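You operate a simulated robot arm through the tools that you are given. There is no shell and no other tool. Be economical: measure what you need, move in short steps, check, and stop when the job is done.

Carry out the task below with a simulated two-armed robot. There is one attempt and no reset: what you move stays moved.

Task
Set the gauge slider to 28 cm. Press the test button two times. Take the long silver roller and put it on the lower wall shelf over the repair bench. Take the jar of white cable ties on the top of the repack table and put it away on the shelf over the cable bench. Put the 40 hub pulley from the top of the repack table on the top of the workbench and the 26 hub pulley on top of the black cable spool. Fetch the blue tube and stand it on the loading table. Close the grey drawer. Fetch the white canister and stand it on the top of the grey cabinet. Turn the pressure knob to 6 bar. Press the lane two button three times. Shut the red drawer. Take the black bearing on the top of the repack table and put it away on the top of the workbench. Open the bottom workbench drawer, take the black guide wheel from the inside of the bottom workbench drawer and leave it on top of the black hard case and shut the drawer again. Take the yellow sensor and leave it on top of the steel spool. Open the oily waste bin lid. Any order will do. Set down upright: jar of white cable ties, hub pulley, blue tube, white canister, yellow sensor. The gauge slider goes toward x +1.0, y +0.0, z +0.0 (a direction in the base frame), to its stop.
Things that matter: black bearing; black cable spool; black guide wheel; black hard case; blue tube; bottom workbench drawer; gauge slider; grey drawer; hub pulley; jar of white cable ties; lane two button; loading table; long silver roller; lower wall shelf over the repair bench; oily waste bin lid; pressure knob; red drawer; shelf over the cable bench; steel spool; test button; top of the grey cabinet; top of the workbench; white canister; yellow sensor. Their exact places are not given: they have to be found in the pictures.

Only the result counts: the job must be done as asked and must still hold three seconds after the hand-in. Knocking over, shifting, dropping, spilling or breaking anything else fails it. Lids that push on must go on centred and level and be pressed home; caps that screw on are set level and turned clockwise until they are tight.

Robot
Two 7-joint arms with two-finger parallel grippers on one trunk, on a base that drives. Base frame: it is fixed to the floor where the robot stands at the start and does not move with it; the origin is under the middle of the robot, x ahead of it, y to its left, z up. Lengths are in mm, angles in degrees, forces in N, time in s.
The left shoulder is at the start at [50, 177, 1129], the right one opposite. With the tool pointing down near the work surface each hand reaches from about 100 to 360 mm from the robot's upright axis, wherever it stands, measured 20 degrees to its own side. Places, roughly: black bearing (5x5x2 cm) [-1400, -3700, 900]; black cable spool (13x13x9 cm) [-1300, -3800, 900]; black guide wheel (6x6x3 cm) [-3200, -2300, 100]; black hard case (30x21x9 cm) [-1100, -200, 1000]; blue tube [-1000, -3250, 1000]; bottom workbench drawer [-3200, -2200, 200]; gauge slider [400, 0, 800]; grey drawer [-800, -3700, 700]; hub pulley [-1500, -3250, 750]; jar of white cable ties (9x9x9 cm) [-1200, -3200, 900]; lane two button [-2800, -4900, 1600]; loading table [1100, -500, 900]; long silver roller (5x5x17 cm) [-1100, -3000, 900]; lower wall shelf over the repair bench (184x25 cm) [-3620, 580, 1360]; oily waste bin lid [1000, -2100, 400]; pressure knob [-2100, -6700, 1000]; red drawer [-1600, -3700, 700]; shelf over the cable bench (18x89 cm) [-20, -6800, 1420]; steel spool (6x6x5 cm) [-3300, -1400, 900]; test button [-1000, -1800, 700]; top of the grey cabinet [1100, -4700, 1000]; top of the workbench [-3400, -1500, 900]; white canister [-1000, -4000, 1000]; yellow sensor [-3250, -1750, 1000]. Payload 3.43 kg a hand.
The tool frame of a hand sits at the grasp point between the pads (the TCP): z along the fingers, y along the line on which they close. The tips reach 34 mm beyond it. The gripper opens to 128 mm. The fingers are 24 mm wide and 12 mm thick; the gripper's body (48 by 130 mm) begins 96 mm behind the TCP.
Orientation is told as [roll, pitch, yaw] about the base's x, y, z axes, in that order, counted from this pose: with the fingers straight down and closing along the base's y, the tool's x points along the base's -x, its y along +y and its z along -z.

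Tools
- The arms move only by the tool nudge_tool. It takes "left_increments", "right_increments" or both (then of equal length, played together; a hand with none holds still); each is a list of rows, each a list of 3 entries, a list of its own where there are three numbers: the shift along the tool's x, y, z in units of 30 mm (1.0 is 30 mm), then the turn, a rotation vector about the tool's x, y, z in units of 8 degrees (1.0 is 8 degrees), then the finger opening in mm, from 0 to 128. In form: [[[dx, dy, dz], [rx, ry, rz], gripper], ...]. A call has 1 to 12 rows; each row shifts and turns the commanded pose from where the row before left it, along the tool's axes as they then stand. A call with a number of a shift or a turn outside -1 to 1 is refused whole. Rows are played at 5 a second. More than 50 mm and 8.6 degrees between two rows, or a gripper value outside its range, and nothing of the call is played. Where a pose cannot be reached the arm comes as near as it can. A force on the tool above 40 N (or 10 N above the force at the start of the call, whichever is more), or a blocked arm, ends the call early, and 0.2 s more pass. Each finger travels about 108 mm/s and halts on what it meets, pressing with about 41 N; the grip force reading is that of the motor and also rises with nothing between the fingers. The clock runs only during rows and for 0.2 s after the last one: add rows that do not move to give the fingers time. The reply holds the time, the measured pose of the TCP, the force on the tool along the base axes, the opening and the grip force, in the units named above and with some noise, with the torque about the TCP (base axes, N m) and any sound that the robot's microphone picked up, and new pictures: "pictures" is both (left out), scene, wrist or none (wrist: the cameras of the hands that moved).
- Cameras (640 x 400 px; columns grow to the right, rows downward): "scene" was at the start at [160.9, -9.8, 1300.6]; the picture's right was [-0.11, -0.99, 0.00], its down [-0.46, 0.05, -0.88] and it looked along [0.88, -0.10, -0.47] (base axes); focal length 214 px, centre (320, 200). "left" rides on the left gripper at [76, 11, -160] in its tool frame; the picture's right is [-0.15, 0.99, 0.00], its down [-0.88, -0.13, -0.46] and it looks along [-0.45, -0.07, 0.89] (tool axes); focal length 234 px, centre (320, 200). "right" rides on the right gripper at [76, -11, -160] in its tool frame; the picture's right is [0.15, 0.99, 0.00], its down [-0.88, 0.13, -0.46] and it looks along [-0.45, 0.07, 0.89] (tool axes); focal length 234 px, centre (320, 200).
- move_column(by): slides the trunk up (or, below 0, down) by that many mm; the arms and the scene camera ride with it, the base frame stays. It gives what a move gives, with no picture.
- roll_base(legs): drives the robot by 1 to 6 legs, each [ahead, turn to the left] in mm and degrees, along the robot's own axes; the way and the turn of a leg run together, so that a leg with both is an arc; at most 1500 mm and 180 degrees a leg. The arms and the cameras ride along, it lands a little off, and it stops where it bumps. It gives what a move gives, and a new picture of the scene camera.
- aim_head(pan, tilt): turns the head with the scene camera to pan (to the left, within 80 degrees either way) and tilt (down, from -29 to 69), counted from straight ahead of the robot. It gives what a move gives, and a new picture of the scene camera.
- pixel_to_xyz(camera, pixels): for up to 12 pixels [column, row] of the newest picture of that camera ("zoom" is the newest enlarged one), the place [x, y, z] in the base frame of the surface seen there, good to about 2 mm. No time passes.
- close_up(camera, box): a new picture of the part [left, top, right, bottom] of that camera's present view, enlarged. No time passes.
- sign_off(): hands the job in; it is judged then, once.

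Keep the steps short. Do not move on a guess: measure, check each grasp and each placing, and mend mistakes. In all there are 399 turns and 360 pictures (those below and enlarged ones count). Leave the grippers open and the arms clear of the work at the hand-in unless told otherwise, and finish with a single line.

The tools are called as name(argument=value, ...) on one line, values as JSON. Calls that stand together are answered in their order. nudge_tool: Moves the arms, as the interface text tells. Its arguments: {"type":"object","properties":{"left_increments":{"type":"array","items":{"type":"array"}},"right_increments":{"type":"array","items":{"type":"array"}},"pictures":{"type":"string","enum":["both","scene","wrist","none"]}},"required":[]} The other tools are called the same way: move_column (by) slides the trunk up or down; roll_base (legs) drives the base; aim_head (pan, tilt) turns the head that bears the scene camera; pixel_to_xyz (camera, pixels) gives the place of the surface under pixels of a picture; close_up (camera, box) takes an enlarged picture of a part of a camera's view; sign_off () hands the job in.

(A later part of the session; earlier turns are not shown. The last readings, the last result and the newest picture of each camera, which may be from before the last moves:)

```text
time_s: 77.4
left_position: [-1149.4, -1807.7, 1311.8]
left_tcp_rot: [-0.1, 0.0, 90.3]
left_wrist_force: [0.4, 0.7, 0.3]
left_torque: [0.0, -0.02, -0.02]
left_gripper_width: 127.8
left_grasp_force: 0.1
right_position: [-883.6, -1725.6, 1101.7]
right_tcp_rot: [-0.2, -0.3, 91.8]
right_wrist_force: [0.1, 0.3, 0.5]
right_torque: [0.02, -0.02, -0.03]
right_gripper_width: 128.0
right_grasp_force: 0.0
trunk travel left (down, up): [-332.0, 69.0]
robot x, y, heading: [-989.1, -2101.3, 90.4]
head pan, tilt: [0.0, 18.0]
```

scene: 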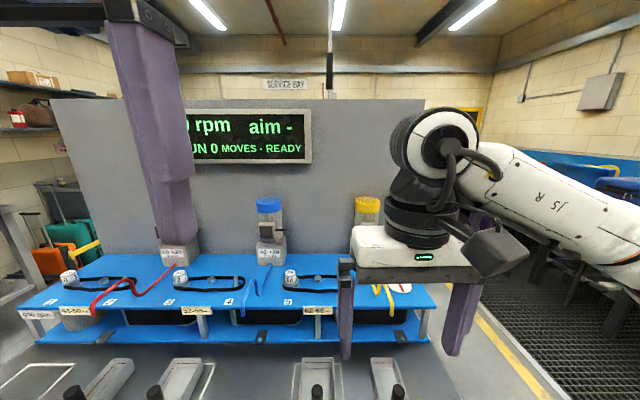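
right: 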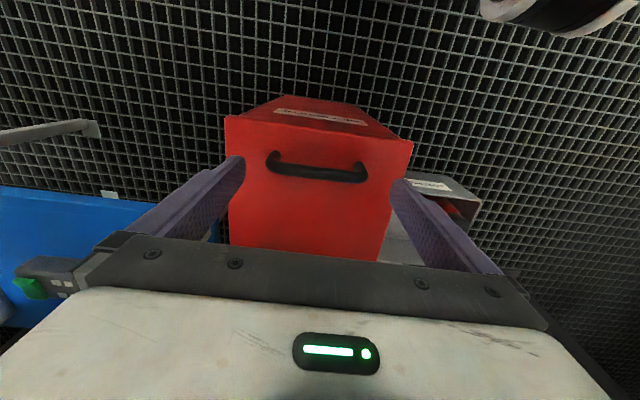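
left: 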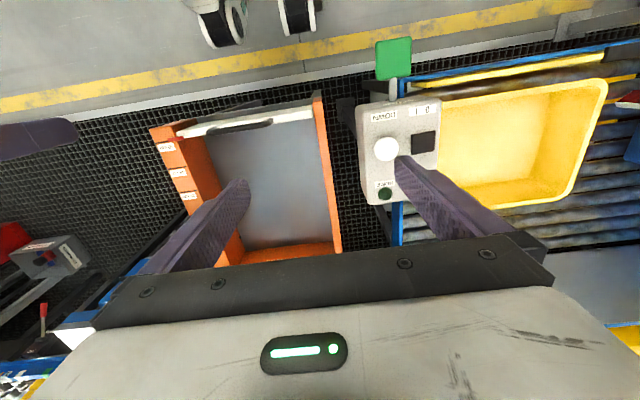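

I tilt down to find the button.

aim_head(pan=0, tilt=50)

```text
time_s: 78.4
left_position: [-1150.1, -1807.8, 1311.1]
left_tcp_rot: [0.0, 0.0, 90.4]
left_wrist_force: [-0.3, 0.3, -0.3]
left_torque: [-0.01, 0.0, -0.01]
left_gripper_width: 127.8
left_grasp_force: 0.0
right_position: [-885.5, -1726.9, 1101.9]
right_tcp_rot: [-0.2, -0.3, 91.8]
right_wrist_force: [-0.4, -0.3, -0.1]
right_torque: [-0.02, -0.02, 0.0]
right_gripper_width: 127.9
right_grasp_force: 0.1
trunk travel left (down, up): [-332.0, 69.0]
robot x, y, heading: [-984.3, -2099.3, 90.1]
head pan, tilt: [0.0, 50.0]
```

scene: 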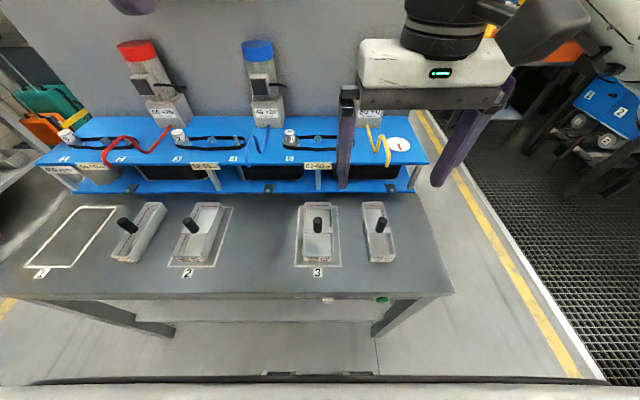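

A green button is under the table's front edge at (382,300). I enlarge and measure.

close_up(camera="scene", box=[310, 280, 450, 330])

pixel_to_xyz(camera="scene", pixels=[[382, 300], [378, 299], [386, 300], [329, 300], [360, 297], [420, 297], [420, 290], [400, 270]])

```text
4.57 times, centred on (380, 305) of scene
```

zoom: 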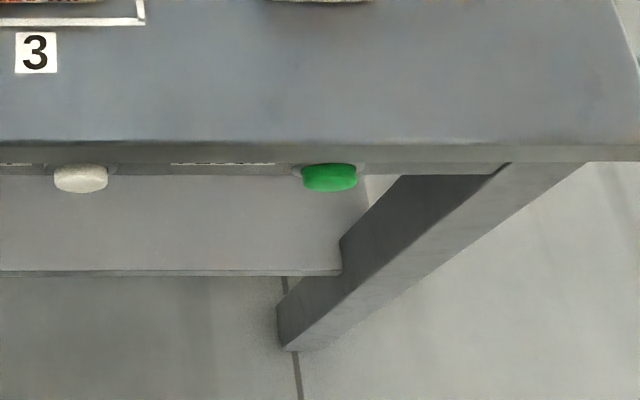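

```text
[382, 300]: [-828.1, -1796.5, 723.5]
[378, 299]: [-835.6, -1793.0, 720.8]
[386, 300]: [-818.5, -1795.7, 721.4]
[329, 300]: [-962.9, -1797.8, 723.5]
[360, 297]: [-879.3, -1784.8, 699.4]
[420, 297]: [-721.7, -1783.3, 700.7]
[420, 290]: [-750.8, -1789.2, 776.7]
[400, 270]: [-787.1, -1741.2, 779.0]
```

There are two buttons, a pale one at x≈−963 and the green one at x≈−828, with labels above hidden by the edge. I back off and lower the trunk to read them.

roll_base(legs=[[-480, 0]])

move_column(by=-330)

aim_head(pan=-5, tilt=20)

```text
time_s: 81.2
left_position: [-1147.3, -2286.5, 1311.4]
left_tcp_rot: [-0.2, 0.0, 90.0]
left_wrist_force: [-0.3, 0.2, -0.4]
left_torque: [0.0, 0.02, 0.01]
left_gripper_width: 128.0
left_grasp_force: 0.0
right_position: [-881.1, -2207.4, 1103.1]
right_tcp_rot: [-0.1, -0.3, 91.4]
right_wrist_force: [0.4, 0.9, -0.1]
right_torque: [0.01, -0.01, 0.04]
right_gripper_width: 127.9
right_grasp_force: 0.1
trunk travel left (down, up): [-332.0, 69.0]
robot x, y, heading: [-987.8, -2577.6, 90.0]
head pan, tilt: [0.0, 50.0]
```

scene: 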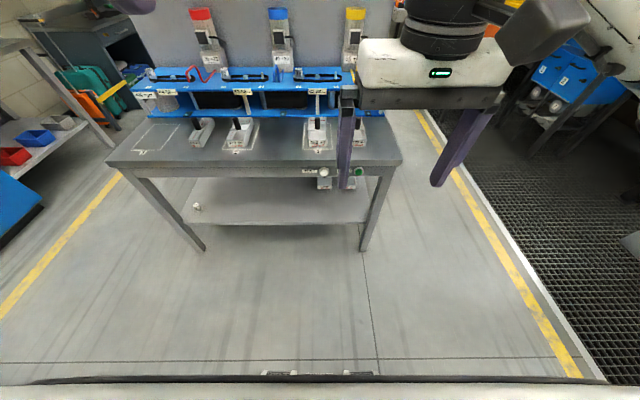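

```text
time_s: 84.5
left_position: [-1146.9, -2286.4, 982.0]
left_tcp_rot: [-0.1, 0.0, 90.0]
left_wrist_force: [-0.3, 0.2, -0.2]
left_torque: [-0.03, 0.04, 0.03]
left_gripper_width: 128.2
left_grasp_force: 0.1
right_position: [-881.4, -2207.4, 771.5]
right_tcp_rot: [-0.2, -0.3, 91.4]
right_wrist_force: [0.4, -0.6, 0.1]
right_torque: [-0.02, -0.03, -0.03]
right_gripper_width: 127.9
right_grasp_force: 0.1
trunk travel left (down, up): [-2.0, 399.0]
robot x, y, heading: [-981.9, -2579.1, 90.0]
head pan, tilt: [0.0, 50.0]
```

```text
time_s: 85.4
left_position: [-1147.2, -2286.9, 982.8]
left_tcp_rot: [-0.1, 0.0, 89.9]
left_wrist_force: [-0.1, 0.8, -0.5]
left_torque: [0.0, 0.01, 0.0]
left_gripper_width: 128.1
left_grasp_force: 0.1
right_position: [-881.3, -2206.6, 771.8]
right_tcp_rot: [-0.2, -0.3, 91.4]
right_wrist_force: [0.1, 0.7, -0.1]
right_torque: [0.0, -0.01, 0.03]
right_gripper_width: 127.9
right_grasp_force: 0.1
trunk travel left (down, up): [-2.0, 399.0]
robot x, y, heading: [-981.0, -2576.8, 90.1]
head pan, tilt: [-5.0, 20.0]
```

scene: 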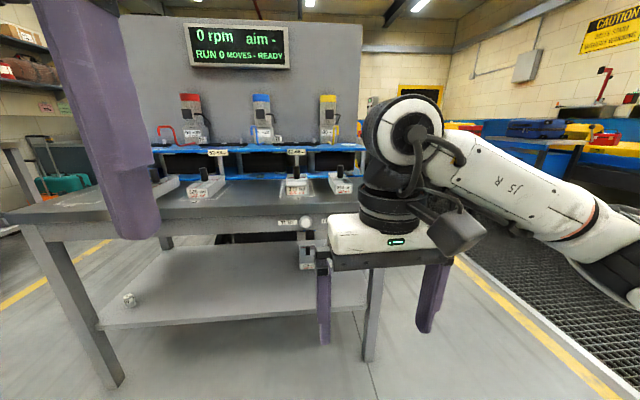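

The pale button is at (303,222). I enlarge that edge.

close_up(camera="scene", box=[260, 200, 350, 260])

```text
6.67 times, centred on (305, 230) of scene
```

zoom: 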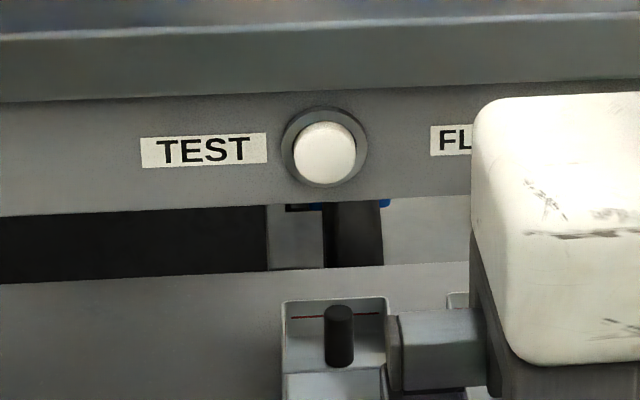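

The white one is TEST. I measure it.

pixel_to_xyz(camera="zoom", pixels=[[325, 150], [325, 130], [325, 175], [200, 150], [325, 60], [290, 160]])

```text
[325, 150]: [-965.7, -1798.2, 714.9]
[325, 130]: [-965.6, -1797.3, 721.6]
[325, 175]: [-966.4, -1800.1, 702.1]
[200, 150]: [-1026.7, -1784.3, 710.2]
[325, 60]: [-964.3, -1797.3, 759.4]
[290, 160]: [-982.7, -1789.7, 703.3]
```

White button centre: (−966, −1798, 713). I'll pitch the closed right hand 60° so that the tips point forward, line it up with the button, then drive closer.

nudge_tool(right_increments=[[[0, 0.4, 0], [0, -1, 0.17], 60], [[0, 0.4, 0], [0, -1, 0], 0], [[0, 0.4, 0], [0, -1, 0], 0], [[0, 0.4, 0], [0, -1, 0], 0], [[0, 0.4, 0], [0, -1, 0], 0], [[0, 0.4, 0], [0, -1, 0], 0], [[0, 0.43, 0], [0, -1, 0], 0], [[0, 0, 0], [0, -0.5, 0], 0]], pictures="none")

roll_base(legs=[[300, 0]])

```text
time_s: 87.2
left_position: [-1147.1, -2286.4, 982.2]
left_tcp_rot: [0.0, 0.0, 89.9]
left_wrist_force: [-0.4, 0.0, -0.7]
left_torque: [0.03, 0.01, 0.01]
left_gripper_width: 128.2
left_grasp_force: 0.1
right_position: [-962.6, -2196.8, 774.0]
right_tcp_rot: [2.1, -60.2, 85.9]
right_wrist_force: [-0.1, -0.7, -0.2]
right_torque: [0.0, -0.01, -0.01]
right_gripper_width: 0.0
right_grasp_force: 32.8
trunk travel left (down, up): [-2.0, 399.0]
robot x, y, heading: [-982.2, -2577.9, 89.9]
head pan, tilt: [-5.0, 20.0]
```

```text
time_s: 89.2
left_position: [-1149.4, -1991.6, 982.7]
left_tcp_rot: [-0.1, 0.0, 90.5]
left_wrist_force: [-0.4, 0.1, -0.2]
left_torque: [-0.01, 0.0, -0.01]
left_gripper_width: 128.1
left_grasp_force: 0.0
right_position: [-966.2, -1902.0, 773.9]
right_tcp_rot: [1.3, -60.2, 87.1]
right_wrist_force: [0.2, 0.2, 1.0]
right_torque: [0.0, 0.0, -0.02]
right_gripper_width: 0.2
right_grasp_force: 33.0
trunk travel left (down, up): [-2.0, 399.0]
robot x, y, heading: [-985.1, -2281.8, 90.5]
head pan, tilt: [-5.0, 20.0]
```

scene: 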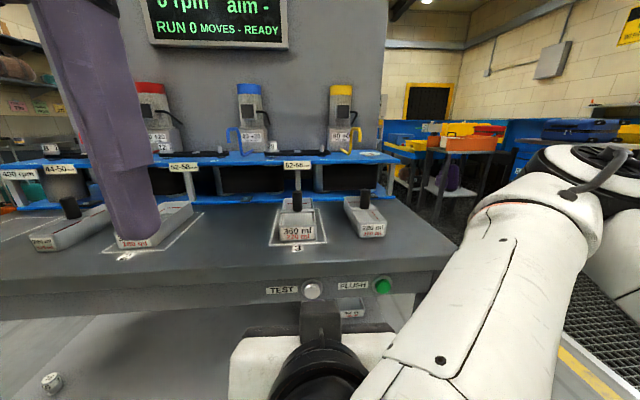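

The TEST button is visible at (313,290). I lower 54 mm and advance to just short of it.

nudge_tool(right_increments=[[[0.78, 0, 0.45], [0, 0, 0], 0], [[0.78, 0, 0.45], [0, 0, 0], 0], [[-0.5, 0, 0.866], [0, 0, 0], 0], [[-0.45, 0, 0.78], [0, 0, 0], 0], [[0, 0, 0], [0, 0, 0], 0]], pictures="wrist")

```text
time_s: 90.5
left_position: [-1151.2, -1991.3, 982.5]
left_tcp_rot: [0.0, 0.0, 90.6]
left_wrist_force: [0.3, 0.3, -0.3]
left_torque: [-0.01, -0.02, 0.04]
left_gripper_width: 127.9
left_grasp_force: 0.1
right_position: [-964.4, -1844.2, 719.3]
right_tcp_rot: [1.2, -60.2, 87.1]
right_wrist_force: [0.1, -0.6, -0.2]
right_torque: [-0.02, 0.01, -0.03]
right_gripper_width: 0.1
right_grasp_force: 32.3
trunk travel left (down, up): [-2.0, 399.0]
robot x, y, heading: [-985.2, -2285.8, 90.6]
head pan, tilt: [-5.0, 20.0]
```

right: 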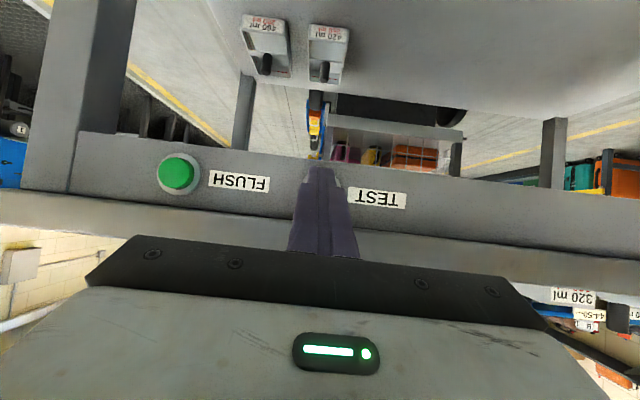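

The closed tips cover the TEST button. I press forward about 16 mm in small rows.

nudge_tool(right_increments=[[[-0.083, 0, 0.144], [0, 0, 0], 0], [[-0.083, 0, 0.144], [0, 0, 0], 0], [[-0.083, 0, 0.144], [0, 0, 0], 0], [[-0.017, 0, 0.029], [0, 0, 0], 0]], pictures="none")

```text
time_s: 91.5
left_position: [-1150.4, -1990.7, 982.5]
left_tcp_rot: [-0.1, -0.2, 90.5]
left_wrist_force: [0.7, 0.2, -0.1]
left_torque: [0.0, -0.02, 0.0]
left_gripper_width: 128.1
left_grasp_force: 0.1
right_position: [-964.5, -1828.7, 720.0]
right_tcp_rot: [1.3, -60.1, 87.0]
right_wrist_force: [-0.6, -3.0, 1.6]
right_torque: [0.02, -0.01, 0.0]
right_gripper_width: 0.0
right_grasp_force: 32.8
trunk travel left (down, up): [-2.0, 399.0]
robot x, y, heading: [-986.7, -2282.1, 90.4]
head pan, tilt: [-5.0, 20.0]
heard: click
```

A click: one press. I back off 18 mm and check the display.

nudge_tool(right_increments=[[[0.15, 0, -0.26], [0, 0, 0], 0], [[0.15, 0, -0.26], [0, 0, 0], 0], [[0, 0, 0], [0, 0, 0], 0]], pictures="scene")

```text
time_s: 92.2
left_position: [-1150.4, -1992.3, 981.9]
left_tcp_rot: [-0.1, 0.0, 90.5]
left_wrist_force: [0.0, -0.5, -0.3]
left_torque: [0.0, -0.02, 0.0]
left_gripper_width: 128.1
left_grasp_force: 0.1
right_position: [-964.3, -1846.4, 720.8]
right_tcp_rot: [1.3, -60.2, 87.1]
right_wrist_force: [0.6, 1.5, 0.1]
right_torque: [0.02, 0.02, -0.01]
right_gripper_width: 0.1
right_grasp_force: 32.8
trunk travel left (down, up): [-2.0, 399.0]
robot x, y, heading: [-984.7, -2286.5, 90.0]
head pan, tilt: [-5.0, 20.0]
```

scene: 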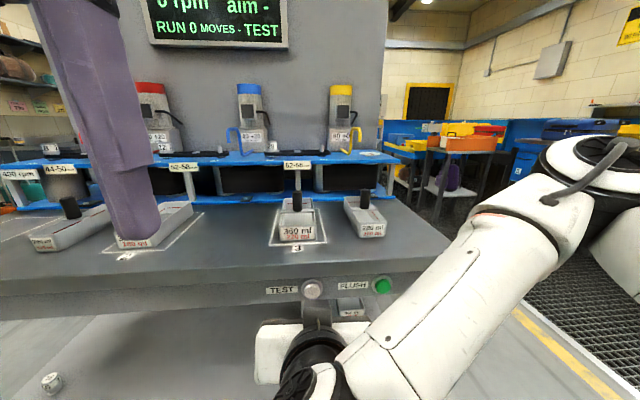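

The display now says TEST. Second press, same motion, then back off.

nudge_tool(right_increments=[[[-0.1, 0, 0.17], [0, 0, 0], 0], [[-0.1, 0, 0.17], [0, 0, 0], 0], [[-0.1, 0, 0.17], [0, 0, 0], 0], [[0, 0, 0], [0, 0, 0], 0]], pictures="none")

nudge_tool(right_increments=[[[0.25, 0, -0.433], [0, 0, 0], 0], [[0.5, 0, -0.866], [0, 0, 0], 0], [[0.5, 0, -0.866], [0, 0, 0], 0], [[0.5, 0, -0.866], [0, 0, 0], 0], [[0, 0, 0], [0, 1, 0], 60], [[0, 0, 0], [0, 1, 0], 100], [[0, 0, 0], [0, 1, 0], 128], [[0, 0, 0], [0, 1, 0], 128], [[0, 0, 0], [0, 1, 0], 128], [[0, 0, 0], [0, 1, 0], 128], [[0, 0, 0], [0, 1, 0], 128], [[0, 0, 0], [0, 0.5, 0], 128]], pictures="none")

```text
time_s: 93.2
left_position: [-1150.7, -1992.1, 983.2]
left_tcp_rot: [-0.2, -0.1, 90.5]
left_wrist_force: [-0.4, 1.0, -1.0]
left_torque: [-0.02, -0.01, -0.01]
left_gripper_width: 127.8
left_grasp_force: 0.1
right_position: [-963.4, -1827.2, 718.9]
right_tcp_rot: [1.3, -60.1, 87.2]
right_wrist_force: [-0.5, -4.7, 0.2]
right_torque: [-0.03, 0.02, 0.04]
right_gripper_width: 0.0
right_grasp_force: 32.7
trunk travel left (down, up): [-2.0, 399.0]
robot x, y, heading: [-980.3, -2282.2, 90.4]
head pan, tilt: [-5.0, 20.0]
heard: click
```

```text
time_s: 95.8
left_position: [-1150.5, -1991.2, 981.5]
left_tcp_rot: [-0.1, 0.0, 90.5]
left_wrist_force: [-0.3, -0.6, -0.1]
left_torque: [0.03, 0.0, -0.02]
left_gripper_width: 128.3
left_grasp_force: 0.0
right_position: [-968.9, -1932.7, 720.3]
right_tcp_rot: [0.5, 0.0, 88.2]
right_wrist_force: [-1.1, 0.6, -0.3]
right_torque: [-0.01, -0.01, 0.01]
right_gripper_width: 128.0
right_grasp_force: 0.1
trunk travel left (down, up): [-2.0, 399.0]
robot x, y, heading: [-984.8, -2287.1, 90.3]
head pan, tilt: [-5.0, 20.0]
```

Two clicks in all, so the test button is done. I raise the trunk, move the right hand back to its side, and turn round to face the repack table.

move_column(by=330)

nudge_tool(right_increments=[[[0, -1, -1], [0, 0, 0], 128], [[0, -1, -1], [0, 0, 0], 128], [[0, -1, -1], [0, 0, 0], 128], [[0, -1, -1], [0, 0, 0], 128]], left_increments=[[[0, 0, 1], [0, 0, 0], 128], [[0, 0, 1], [0, 0, 0], 128], [[0, 0, 1], [0, 0, 0], 128], [[0, 0, 1], [0, 0, 0], 128]], pictures="none")

roll_base(legs=[[0, 180]])

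```text
time_s: 99.1
left_position: [-1149.4, -1991.6, 1311.8]
left_tcp_rot: [-0.1, 0.0, 90.5]
left_wrist_force: [0.3, 0.0, 0.1]
left_torque: [0.02, 0.01, -0.02]
left_gripper_width: 128.2
left_grasp_force: 0.0
right_position: [-967.6, -1932.2, 1049.5]
right_tcp_rot: [0.6, -0.1, 88.2]
right_wrist_force: [0.1, -0.8, -0.6]
right_torque: [0.0, 0.03, 0.0]
right_gripper_width: 127.9
right_grasp_force: 0.1
trunk travel left (down, up): [-332.0, 69.0]
robot x, y, heading: [-984.7, -2281.9, 90.4]
head pan, tilt: [-5.0, 20.0]
```

```text
time_s: 100.1
left_position: [-1150.7, -1992.6, 1190.9]
left_tcp_rot: [-0.1, 0.0, 90.5]
left_wrist_force: [1.1, 0.8, 0.9]
left_torque: [0.01, -0.02, -0.02]
left_gripper_width: 128.1
left_grasp_force: 0.0
right_position: [-844.9, -1939.9, 1166.1]
right_tcp_rot: [0.7, -0.1, 88.2]
right_wrist_force: [0.4, 0.1, 0.1]
right_torque: [-0.03, 0.0, 0.03]
right_gripper_width: 127.8
right_grasp_force: 0.1
trunk travel left (down, up): [-332.0, 69.0]
robot x, y, heading: [-985.5, -2283.2, 90.4]
head pan, tilt: [-5.0, 20.0]
```

```text
time_s: 107.9
left_position: [-815.6, -2573.0, 1192.7]
left_tcp_rot: [-0.1, 0.0, -88.8]
left_wrist_force: [0.4, 0.1, -0.5]
left_torque: [0.02, -0.01, 0.01]
left_gripper_width: 127.8
left_grasp_force: 0.0
right_position: [-1120.2, -2629.2, 1164.8]
right_tcp_rot: [0.5, -0.1, -90.9]
right_wrist_force: [-0.5, 0.0, 0.2]
right_torque: [-0.03, -0.04, -0.03]
right_gripper_width: 127.9
right_grasp_force: 0.1
trunk travel left (down, up): [-332.0, 69.0]
robot x, y, heading: [-979.7, -2282.8, -88.7]
head pan, tilt: [-5.0, 20.0]
```

scene: 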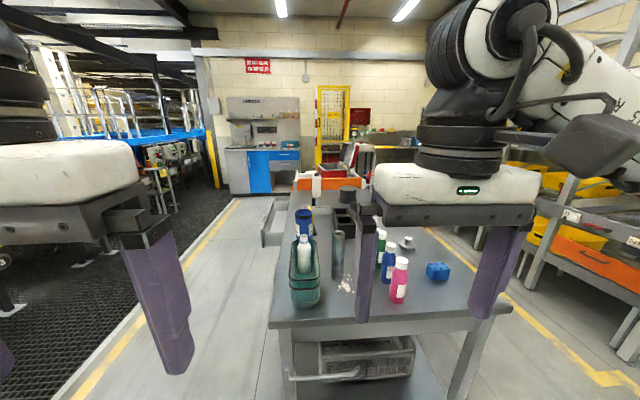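

The repack table lies ahead. I enlarge its top and measure its outline and the items.

close_up(camera="scene", box=[250, 130, 500, 340])

pixel_to_xyz(camera="scene", pixels=[[275, 325], [500, 310], [338, 260], [305, 285], [398, 285], [388, 262], [406, 244], [438, 272], [345, 195], [331, 183], [380, 230], [270, 220]])

```text
1.90 times, centred on (375, 235) of scene
```

zoom: 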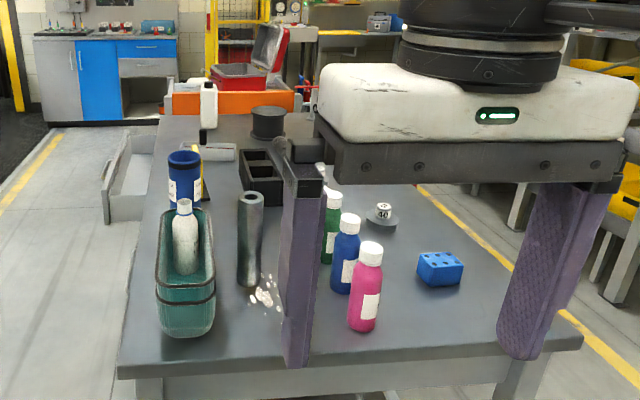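

```text
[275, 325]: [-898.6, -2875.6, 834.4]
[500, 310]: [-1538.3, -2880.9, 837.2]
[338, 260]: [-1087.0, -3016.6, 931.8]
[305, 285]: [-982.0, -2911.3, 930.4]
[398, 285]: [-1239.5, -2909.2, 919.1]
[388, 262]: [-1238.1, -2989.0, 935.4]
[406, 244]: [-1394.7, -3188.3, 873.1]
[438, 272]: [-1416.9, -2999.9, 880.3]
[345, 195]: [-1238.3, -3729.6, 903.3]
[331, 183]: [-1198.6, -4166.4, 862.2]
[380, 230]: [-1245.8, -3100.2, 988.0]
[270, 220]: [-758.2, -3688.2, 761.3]
```

Table: x −900…−1540, from y −2880 onward. I drive round to its aisle side (x≈−400, y≈−3300) and face it (−x).

roll_base(legs=[[0, 45], [830, 0], [0, -46], [450, 0], [0, -90]])

aim_head(pan=0, tilt=30)

```text
time_s: 122.5
left_position: [-680.0, -3460.0, 1193.0]
left_tcp_rot: [-0.1, 0.0, -177.3]
left_wrist_force: [0.6, -0.6, -1.1]
left_torque: [0.04, 0.02, 0.01]
left_gripper_width: 128.2
left_grasp_force: 0.0
right_position: [-743.9, -3158.8, 1164.7]
right_tcp_rot: [0.6, -0.3, -179.7]
right_wrist_force: [-0.3, 0.6, 0.5]
right_torque: [0.01, 0.0, 0.0]
right_gripper_width: 128.3
right_grasp_force: 0.0
trunk travel left (down, up): [-332.0, 69.0]
robot x, y, heading: [-392.2, -3285.3, -177.4]
head pan, tilt: [-5.0, 20.0]
```

scene: 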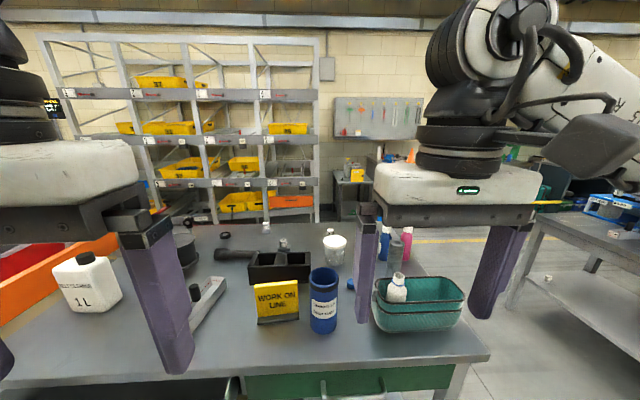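

```text
time_s: 123.2
left_position: [-678.0, -3460.9, 1192.5]
left_tcp_rot: [-0.1, -0.2, -177.4]
left_wrist_force: [-0.5, 0.0, 0.0]
left_torque: [0.04, -0.02, 0.0]
left_gripper_width: 128.0
left_grasp_force: 0.0
right_position: [-743.8, -3158.0, 1165.8]
right_tcp_rot: [0.5, -0.2, -179.7]
right_wrist_force: [-0.6, 0.4, -0.5]
right_torque: [0.0, 0.05, -0.01]
right_gripper_width: 128.2
right_grasp_force: 0.1
trunk travel left (down, up): [-332.0, 69.0]
robot x, y, heading: [-394.2, -3285.5, -177.7]
head pan, tilt: [0.0, 30.0]
```

scene: 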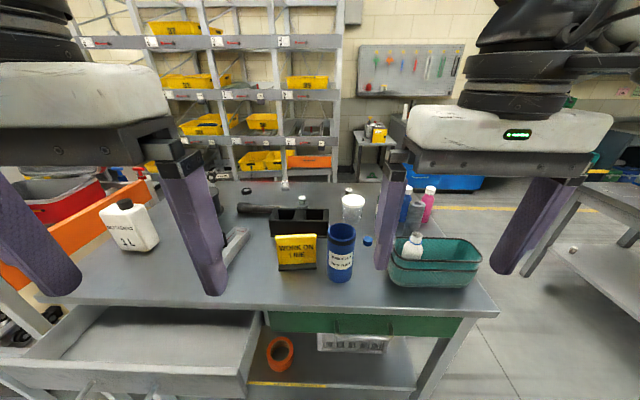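

Now I see the blue tube (340,252), the white 1 L canister (128,225), the jar (352,207), and the open grey drawer below. I enlarge the middle and measure.

close_up(camera="scene", box=[230, 170, 400, 290])

pixel_to_xyz(camera="scene", pixels=[[340, 232], [340, 275], [328, 230], [355, 230], [128, 205], [128, 240], [352, 207], [95, 393], [30, 385], [230, 375], [180, 320], [490, 312]])

```text
3.33 times, centred on (315, 230) of scene
```

zoom: 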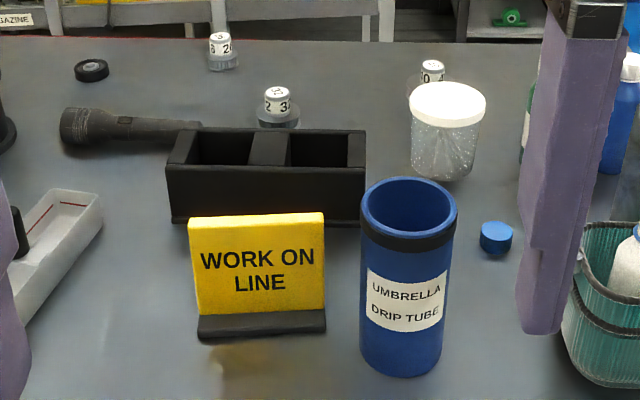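

```text
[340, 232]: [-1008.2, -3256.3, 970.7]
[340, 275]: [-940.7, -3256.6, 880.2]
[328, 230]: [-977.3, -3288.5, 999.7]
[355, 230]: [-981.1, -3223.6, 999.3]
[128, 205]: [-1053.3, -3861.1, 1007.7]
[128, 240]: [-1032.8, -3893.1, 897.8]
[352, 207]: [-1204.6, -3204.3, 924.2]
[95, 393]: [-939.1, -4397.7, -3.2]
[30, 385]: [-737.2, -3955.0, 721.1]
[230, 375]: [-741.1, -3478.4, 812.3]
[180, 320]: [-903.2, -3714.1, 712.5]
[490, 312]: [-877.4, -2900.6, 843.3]
```

The drawer must be shut before I can come closer to the table. I shift 260 mm along −y and face the table again to push it.

roll_base(legs=[[0, 88], [260, 0], [0, -90]])

aim_head(pan=10, tilt=45)

```text
time_s: 132.7
left_position: [-686.6, -3698.9, 1193.0]
left_tcp_rot: [-0.2, 0.0, 178.4]
left_wrist_force: [0.4, -0.4, 0.2]
left_torque: [0.0, -0.03, -0.01]
left_gripper_width: 128.2
left_grasp_force: 0.0
right_position: [-728.2, -3391.4, 1165.3]
right_tcp_rot: [0.5, -0.2, 176.1]
right_wrist_force: [0.2, 0.1, 0.0]
right_torque: [0.02, -0.02, 0.0]
right_gripper_width: 128.0
right_grasp_force: 0.1
trunk travel left (down, up): [-332.0, 69.0]
robot x, y, heading: [-386.9, -3542.3, 178.2]
head pan, tilt: [0.0, 30.0]
```

scene: 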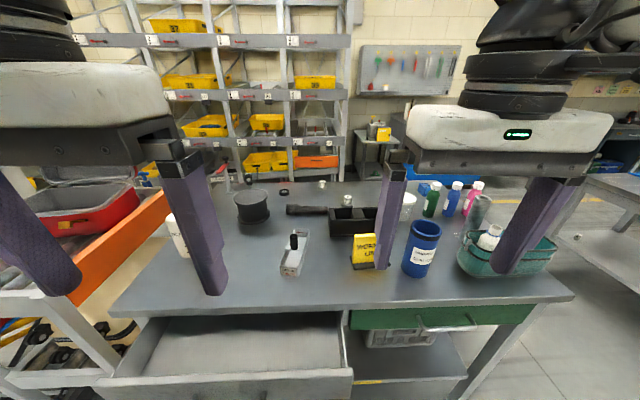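

```text
time_s: 133.5
left_position: [-686.4, -3698.9, 1193.2]
left_tcp_rot: [0.0, -0.2, 178.4]
left_wrist_force: [-0.8, -0.5, -0.3]
left_torque: [-0.01, 0.01, -0.03]
left_gripper_width: 127.8
left_grasp_force: 0.0
right_position: [-727.4, -3391.4, 1164.7]
right_tcp_rot: [0.6, -0.2, 176.1]
right_wrist_force: [0.7, 0.7, -0.9]
right_torque: [0.02, -0.02, 0.01]
right_gripper_width: 128.2
right_grasp_force: 0.0
trunk travel left (down, up): [-332.0, 69.0]
robot x, y, heading: [-388.3, -3545.4, 178.2]
head pan, tilt: [10.0, 45.0]
```

scene: 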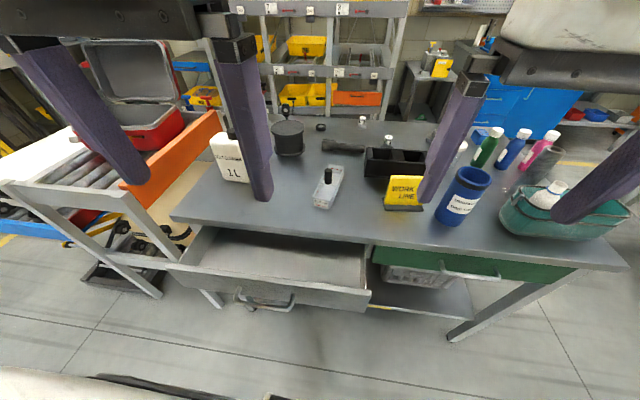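

pixel_to_xyz(camera="scene", pixels=[[265, 302], [265, 275], [168, 270], [368, 297], [320, 285], [265, 288], [370, 245], [205, 240], [235, 292], [290, 265]])

```text
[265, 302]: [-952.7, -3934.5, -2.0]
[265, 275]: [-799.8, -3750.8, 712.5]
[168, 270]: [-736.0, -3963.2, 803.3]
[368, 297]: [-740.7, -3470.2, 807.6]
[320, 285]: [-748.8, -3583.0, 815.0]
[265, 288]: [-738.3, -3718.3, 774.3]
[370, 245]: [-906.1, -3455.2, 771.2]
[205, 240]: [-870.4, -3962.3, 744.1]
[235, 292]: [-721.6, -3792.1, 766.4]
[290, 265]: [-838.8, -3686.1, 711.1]
```

The drawer's front plate is at x≈−737, spanning y −3470…−3963, top z≈812. I lower the trunk 200 mm and the closed left hand to z≈815 in front of it.

move_column(by=-200)

nudge_tool(left_increments=[[[0, 0.2, 1], [0, 0, 0], 60], [[0, 0.2, 1], [0, 0, 0], 0], [[0, 0, 1], [0, 0, 0], 0], [[0, 0, 1], [0, 0, 0], 0], [[0, 0, 1], [0, 0, 0], 0], [[0, 0, 0.95], [0, 0, 0], 0], [[-1, 0, 0], [0, 0, 0], 0], [[-1, 0, 0], [0, 0, 0], 0], [[-1, 0, 0], [0, 0, 0], 0], [[-1, 0, 0], [0, 0, 0], 0]], pictures="scene")

```text
time_s: 135.7
left_position: [-686.7, -3697.7, 991.8]
left_tcp_rot: [0.0, -0.2, 178.4]
left_wrist_force: [-0.9, -0.3, -0.5]
left_torque: [0.0, 0.01, -0.02]
left_gripper_width: 128.1
left_grasp_force: 0.0
right_position: [-726.8, -3391.7, 965.6]
right_tcp_rot: [0.5, -0.2, 176.1]
right_wrist_force: [0.5, 0.3, -0.7]
right_torque: [0.0, 0.0, 0.0]
right_gripper_width: 128.1
right_grasp_force: 0.0
trunk travel left (down, up): [-132.0, 269.0]
robot x, y, heading: [-388.6, -3543.6, 178.2]
head pan, tilt: [10.0, 45.0]
```

```text
time_s: 137.9
left_position: [-808.8, -3707.0, 815.6]
left_tcp_rot: [-0.1, -0.2, 178.4]
left_wrist_force: [0.5, -0.3, 0.4]
left_torque: [-0.02, -0.01, 0.0]
left_gripper_width: 0.0
left_grasp_force: 33.0
right_position: [-726.6, -3391.8, 965.5]
right_tcp_rot: [0.6, -0.2, 176.1]
right_wrist_force: [0.0, -0.1, -0.6]
right_torque: [-0.01, 0.01, 0.01]
right_gripper_width: 128.0
right_grasp_force: 0.1
trunk travel left (down, up): [-132.0, 269.0]
robot x, y, heading: [-388.3, -3546.5, 178.3]
head pan, tilt: [10.0, 45.0]
```

scene: 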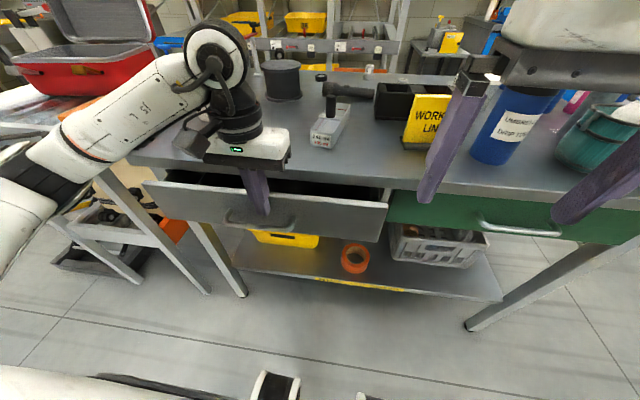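

The drawer is moving in. I keep pushing until the force rises.

nudge_tool(left_increments=[[[-0.8, 0, 0], [0, 0, 0], 0], [[-0.8, 0, 0], [0, 0, 0], 0], [[-0.4, 0, 0], [0, 0, 0], 0], [[-0.4, 0, 0], [0, 0, 0], 0], [[-0.4, 0, 0], [0, 0, 0], 0], [[-0.4, 0, 0], [0, 0, 0], 0]], pictures="scene")

```text
time_s: 138.8
left_position: [-859.0, -3703.6, 813.0]
left_tcp_rot: [0.2, 1.2, 177.6]
left_wrist_force: [16.4, -1.6, 7.9]
left_torque: [-0.1, 0.76, 0.27]
left_gripper_width: 0.2
left_grasp_force: 32.4
right_position: [-724.3, -3391.8, 966.6]
right_tcp_rot: [0.7, -0.3, 176.2]
right_wrist_force: [0.1, 0.5, -0.1]
right_torque: [0.03, -0.01, 0.04]
right_gripper_width: 128.0
right_grasp_force: 0.1
trunk travel left (down, up): [-132.0, 269.0]
robot x, y, heading: [-388.8, -3544.6, 178.6]
head pan, tilt: [10.0, 45.0]
stopped in row 4 (left hand): the force on the tool passed its limit (the readings are from after the stop); the commanded pose is now the measured one
```

scene: 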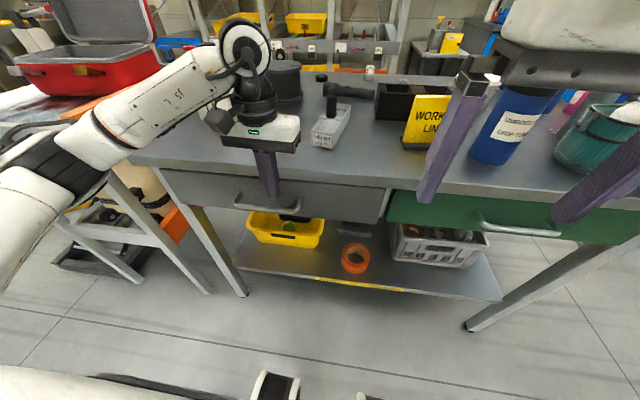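

It met a stop. I compare the grey front with the neighbouring green one.

pixel_to_xyz(camera="scene", pixels=[[350, 200], [200, 190], [410, 205], [500, 212], [380, 212], [330, 190]])

close_up(camera="scene", box=[140, 130, 460, 260])

```text
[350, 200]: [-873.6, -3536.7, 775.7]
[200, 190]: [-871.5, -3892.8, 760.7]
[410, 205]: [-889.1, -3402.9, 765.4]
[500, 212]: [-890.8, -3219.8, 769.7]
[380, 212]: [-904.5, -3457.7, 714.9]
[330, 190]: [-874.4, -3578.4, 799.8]
```

```text
2.00 times, centred on (300, 195) of scene
```

zoom: 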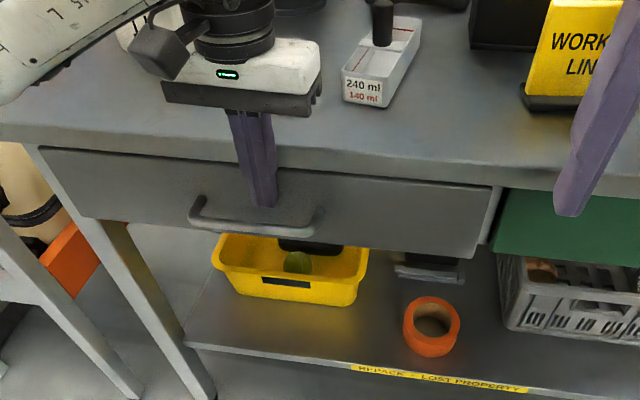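

The grey front is still about 16 mm proud because my finger met the table-top edge. I back off, go lower and push on the handle, which sticks out further.

nudge_tool(left_increments=[[[1, 0, 0], [0, 0, 0], 0], [[1, 0, 0], [0, 0, 0], 0], [[0, 0, 1], [0, 0, 0], 0], [[0, 0, 0.3], [0, 0, 0], 0], [[-0.5, 0, 0], [0, 0, 0], 0], [[-0.5, 0, 0], [0, 0, 0], 0], [[-0.5, 0, 0], [0, 0, 0], 0], [[-0.4, 0, 0], [0, 0, 0], 0], [[-0.3, 0, 0], [0, 0, 0], 0], [[-0.3, 0, 0], [0, 0, 0], 0]], pictures="scene")

pixel_to_xyz(camera="scene", pixels=[[350, 200], [200, 190], [410, 205], [330, 190], [240, 200]])

```text
time_s: 140.4
left_position: [-833.3, -3704.4, 771.9]
left_tcp_rot: [0.5, 2.7, 177.0]
left_wrist_force: [11.2, 0.8, 2.8]
left_torque: [-0.12, -0.08, -0.01]
left_gripper_width: 0.0
left_grasp_force: 32.5
right_position: [-726.0, -3392.0, 964.9]
right_tcp_rot: [0.7, 0.0, 176.1]
right_wrist_force: [0.1, -0.3, -0.6]
right_torque: [0.01, -0.01, 0.03]
right_gripper_width: 128.2
right_grasp_force: 0.1
trunk travel left (down, up): [-132.0, 269.0]
robot x, y, heading: [-387.6, -3547.9, 178.0]
head pan, tilt: [10.0, 45.0]
stopped in row 7 (left hand): the force on the tool passed its limit (the readings are from after the stop); the commanded pose is now the measured one
```

scene: 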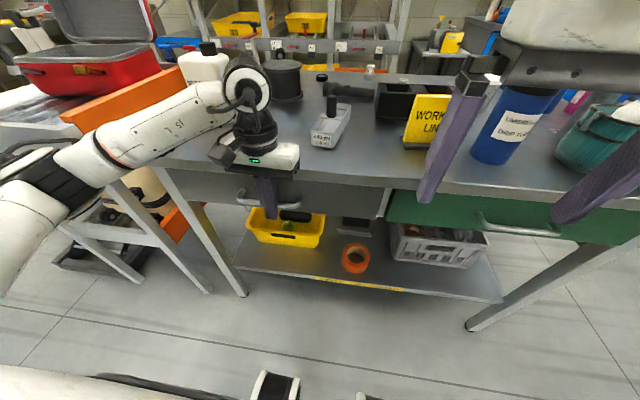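

```text
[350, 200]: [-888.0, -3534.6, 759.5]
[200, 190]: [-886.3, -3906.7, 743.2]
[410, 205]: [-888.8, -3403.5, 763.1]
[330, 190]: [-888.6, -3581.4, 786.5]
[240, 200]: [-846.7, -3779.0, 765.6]
```

The grey drawer is flush. I withdraw the left hand and raise the trunk, then look at the canister.

nudge_tool(left_increments=[[[1, 0, 0], [0, -0.3, 0.3], 0], [[1, 0, 0], [0, 0, 0], 0], [[1, 0, -0.5], [0, 0, 0], 30], [[1, 0, -1], [0, 0, 0], 80], [[0.5, 0, -1], [0, 0, 0], 128], [[0, 0, -1], [0, 0, 0], 128], [[0, 0, -1], [0, 0, 0], 128], [[0, 0, -1], [0, 0, 0], 128], [[0, 0, -1], [0, 0, 0], 128]], pictures="none")

move_column(by=200)

roll_base(legs=[[0, 90], [165, 0], [0, -88]])

```text
time_s: 142.4
left_position: [-703.9, -3713.3, 967.0]
left_tcp_rot: [0.3, 0.2, 174.8]
left_wrist_force: [0.7, 0.6, 0.5]
left_torque: [-0.03, -0.01, 0.0]
left_gripper_width: 127.8
left_grasp_force: 0.1
right_position: [-726.8, -3392.5, 965.4]
right_tcp_rot: [0.6, -0.2, 176.2]
right_wrist_force: [-0.2, -0.2, -0.3]
right_torque: [0.0, 0.0, 0.0]
right_gripper_width: 128.1
right_grasp_force: 0.1
trunk travel left (down, up): [-132.0, 269.0]
robot x, y, heading: [-388.1, -3548.7, 178.6]
head pan, tilt: [10.0, 45.0]
```

```text
time_s: 144.5
left_position: [-703.4, -3712.4, 1166.1]
left_tcp_rot: [0.3, 0.1, 174.8]
left_wrist_force: [-0.6, 0.5, 0.0]
left_torque: [-0.01, -0.02, -0.02]
left_gripper_width: 128.1
left_grasp_force: 0.0
right_position: [-727.4, -3392.8, 1166.0]
right_tcp_rot: [0.6, -0.2, 176.2]
right_wrist_force: [0.1, 0.0, -0.1]
right_torque: [0.01, -0.02, -0.01]
right_gripper_width: 127.6
right_grasp_force: 0.0
trunk travel left (down, up): [-332.0, 69.0]
robot x, y, heading: [-386.0, -3543.5, 178.6]
head pan, tilt: [10.0, 45.0]
```

```text
time_s: 153.5
left_position: [-694.3, -3899.0, 1166.6]
left_tcp_rot: [0.3, 0.1, 178.8]
left_wrist_force: [0.2, -0.1, -0.6]
left_torque: [0.02, -0.01, 0.01]
left_gripper_width: 128.2
left_grasp_force: 0.0
right_position: [-740.8, -3578.9, 1165.4]
right_tcp_rot: [0.6, -0.2, -179.7]
right_wrist_force: [0.4, -0.5, 1.0]
right_torque: [0.01, 0.03, 0.0]
right_gripper_width: 127.9
right_grasp_force: 0.1
trunk travel left (down, up): [-332.0, 69.0]
robot x, y, heading: [-393.6, -3710.1, -177.4]
head pan, tilt: [10.0, 45.0]
```

scene: 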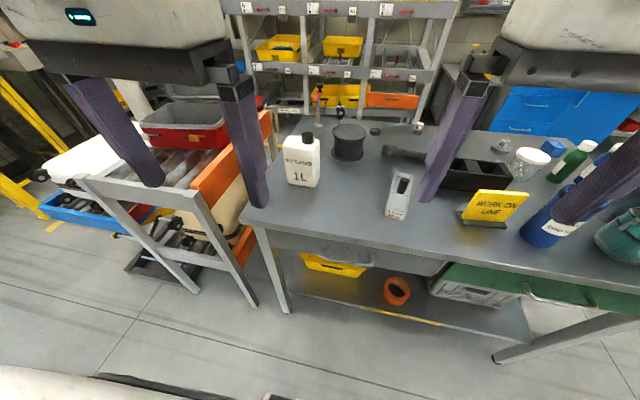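

The canister is clear at (300,160). I enlarge and measure it.

close_up(camera="scene", box=[250, 110, 390, 200])

pixel_to_xyz(camera="scene", pixels=[[306, 138], [290, 143], [316, 150], [286, 178], [314, 184], [302, 160], [285, 145], [320, 148], [306, 133], [348, 128], [346, 150], [400, 195]])

```text
4.44 times, centred on (320, 155) of scene
```

zoom: 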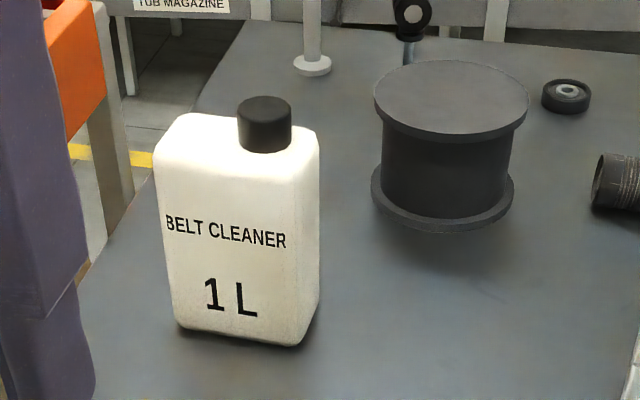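

```text
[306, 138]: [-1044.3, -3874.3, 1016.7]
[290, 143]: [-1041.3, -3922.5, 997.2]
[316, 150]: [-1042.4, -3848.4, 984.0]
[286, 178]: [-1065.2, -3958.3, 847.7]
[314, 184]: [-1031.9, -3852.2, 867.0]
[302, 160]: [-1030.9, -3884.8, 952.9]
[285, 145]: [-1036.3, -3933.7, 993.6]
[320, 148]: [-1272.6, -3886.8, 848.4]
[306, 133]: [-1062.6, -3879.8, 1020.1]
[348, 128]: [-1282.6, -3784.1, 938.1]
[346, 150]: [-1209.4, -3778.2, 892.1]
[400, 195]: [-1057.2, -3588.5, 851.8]
```

I measure the canister's side edges and its neighbour on the left.

pixel_to_xyz(camera="scene", pixels=[[285, 158], [288, 170], [315, 165], [317, 160], [319, 160], [264, 130], [240, 150], [248, 205], [273, 160], [310, 175]])

```text
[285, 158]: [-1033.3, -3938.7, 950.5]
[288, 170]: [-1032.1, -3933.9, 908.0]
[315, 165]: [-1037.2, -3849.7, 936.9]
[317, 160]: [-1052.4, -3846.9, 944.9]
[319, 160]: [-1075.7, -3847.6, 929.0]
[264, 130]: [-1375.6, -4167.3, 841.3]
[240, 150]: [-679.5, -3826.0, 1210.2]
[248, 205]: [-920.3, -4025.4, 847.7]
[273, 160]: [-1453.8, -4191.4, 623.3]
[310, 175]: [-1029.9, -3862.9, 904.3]
```

The canister: centre ≈(−1060, −3894), width 94 along y, top 1020. I drive 150 mm closer.

roll_base(legs=[[150, 0]])

```text
time_s: 154.8
left_position: [-843.4, -3904.0, 1165.0]
left_tcp_rot: [0.3, 0.1, 178.8]
left_wrist_force: [-0.7, -0.2, 0.1]
left_torque: [-0.01, 0.0, 0.0]
left_gripper_width: 128.0
left_grasp_force: 0.0
right_position: [-887.3, -3584.5, 1164.6]
right_tcp_rot: [0.6, 0.0, -179.8]
right_wrist_force: [0.3, -0.4, -0.5]
right_torque: [0.0, -0.03, 0.0]
right_gripper_width: 128.1
right_grasp_force: 0.0
trunk travel left (down, up): [-332.0, 69.0]
robot x, y, heading: [-539.2, -3711.7, -177.7]
head pan, tilt: [10.0, 45.0]
```

scene: 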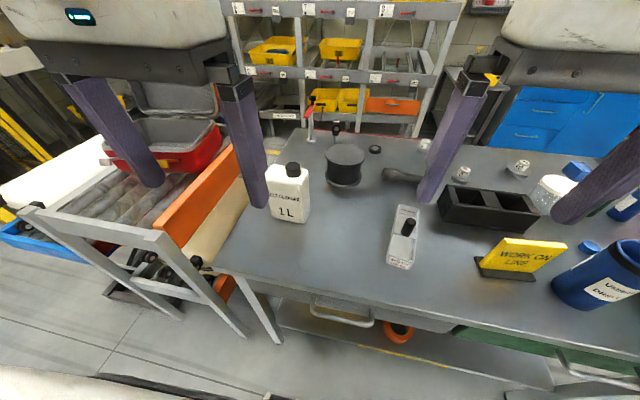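

I move the left hand over the canister and halfway down.

nudge_tool(left_increments=[[[-0.9, -0.02, 0], [0, 0, 0], 128], [[-0.9, -0.02, 0], [0, 0, 0], 128], [[-0.9, -0.02, 0], [0, 0, 0], 128], [[-0.9, -0.02, 0], [0, 0, 0], 128], [[-0.9, -0.02, 0], [0, 0, 0], 128], [[-0.9, -0.02, 0], [0, 0, 0], 128], [[-0.9, -0.02, 0], [0, 0, 0], 128], [[-0.93, -0.04, 0], [0, 0, 0], 128], [[0, 0, 1], [0, 0, 0], 128], [[0, 0, 1], [0, 0, 0], 128], [[0, 0, 0.9], [0, 0, 0], 128]])

```text
time_s: 157.2
left_position: [-1058.4, -3889.1, 1081.2]
left_tcp_rot: [0.3, 0.1, 178.8]
left_wrist_force: [0.3, -0.9, 0.2]
left_torque: [-0.02, -0.01, 0.01]
left_gripper_width: 127.9
left_grasp_force: 0.1
right_position: [-887.0, -3585.5, 1164.8]
right_tcp_rot: [0.6, -0.2, -179.8]
right_wrist_force: [0.6, 0.3, 0.6]
right_torque: [0.02, 0.01, -0.03]
right_gripper_width: 128.0
right_grasp_force: 0.1
trunk travel left (down, up): [-332.0, 69.0]
robot x, y, heading: [-539.4, -3710.8, -177.4]
head pan, tilt: [10.0, 45.0]
```

scene: 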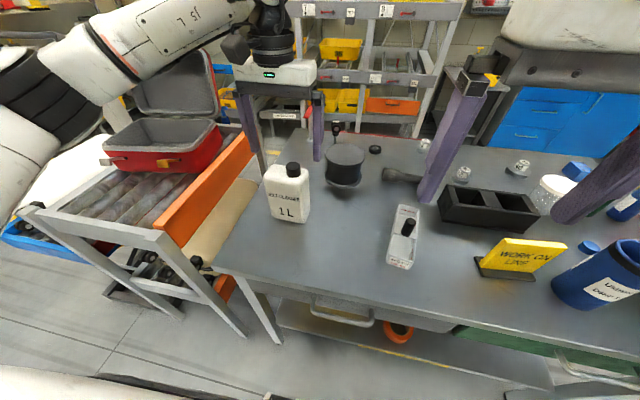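
left: 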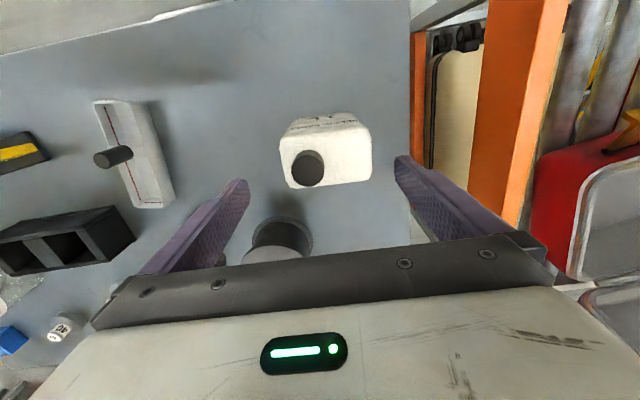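

It is centred to within 5 mm. I correct that, lower to z≈940 and grip.

nudge_tool(left_increments=[[[0, 0.16, 0], [0, 0, 0], 128], [[0, 0, 1], [0, 0, 0], 128], [[0, 0, 1], [0, 0, 0], 128], [[0, 0, 1], [0, 0, 0], 128], [[0, 0, 1], [0, 0, 0], 128], [[0, 0, 0.65], [0, 0, 0], 128], [[0, 0, 0], [0, 0, 0], 85], [[0, 0, 0], [0, 0, 0], 80], [[0, 0, 0], [0, 0, 0], 80]], pictures="wrist")

```text
time_s: 159.2
left_position: [-1059.5, -3897.9, 939.0]
left_tcp_rot: [0.3, -0.1, 178.6]
left_wrist_force: [-1.2, 3.4, 0.8]
left_torque: [0.69, 0.27, -0.11]
left_gripper_width: 100.4
left_grasp_force: 41.0
right_position: [-886.4, -3584.7, 1163.8]
right_tcp_rot: [0.5, -0.3, -179.8]
right_wrist_force: [-0.7, 0.8, 0.1]
right_torque: [0.0, -0.02, 0.02]
right_gripper_width: 128.0
right_grasp_force: 0.0
trunk travel left (down, up): [-332.0, 69.0]
robot x, y, heading: [-537.7, -3713.7, -177.8]
head pan, tilt: [10.0, 45.0]
```

left: 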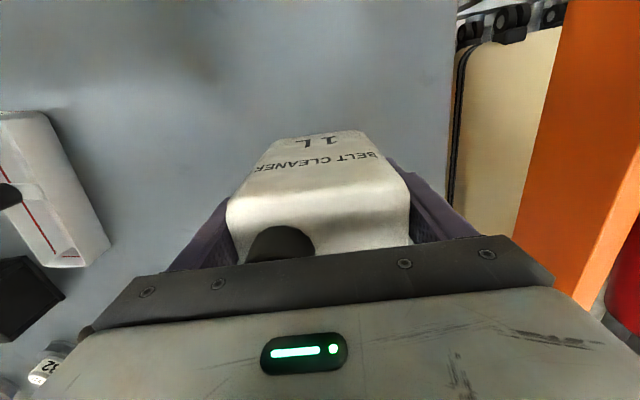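

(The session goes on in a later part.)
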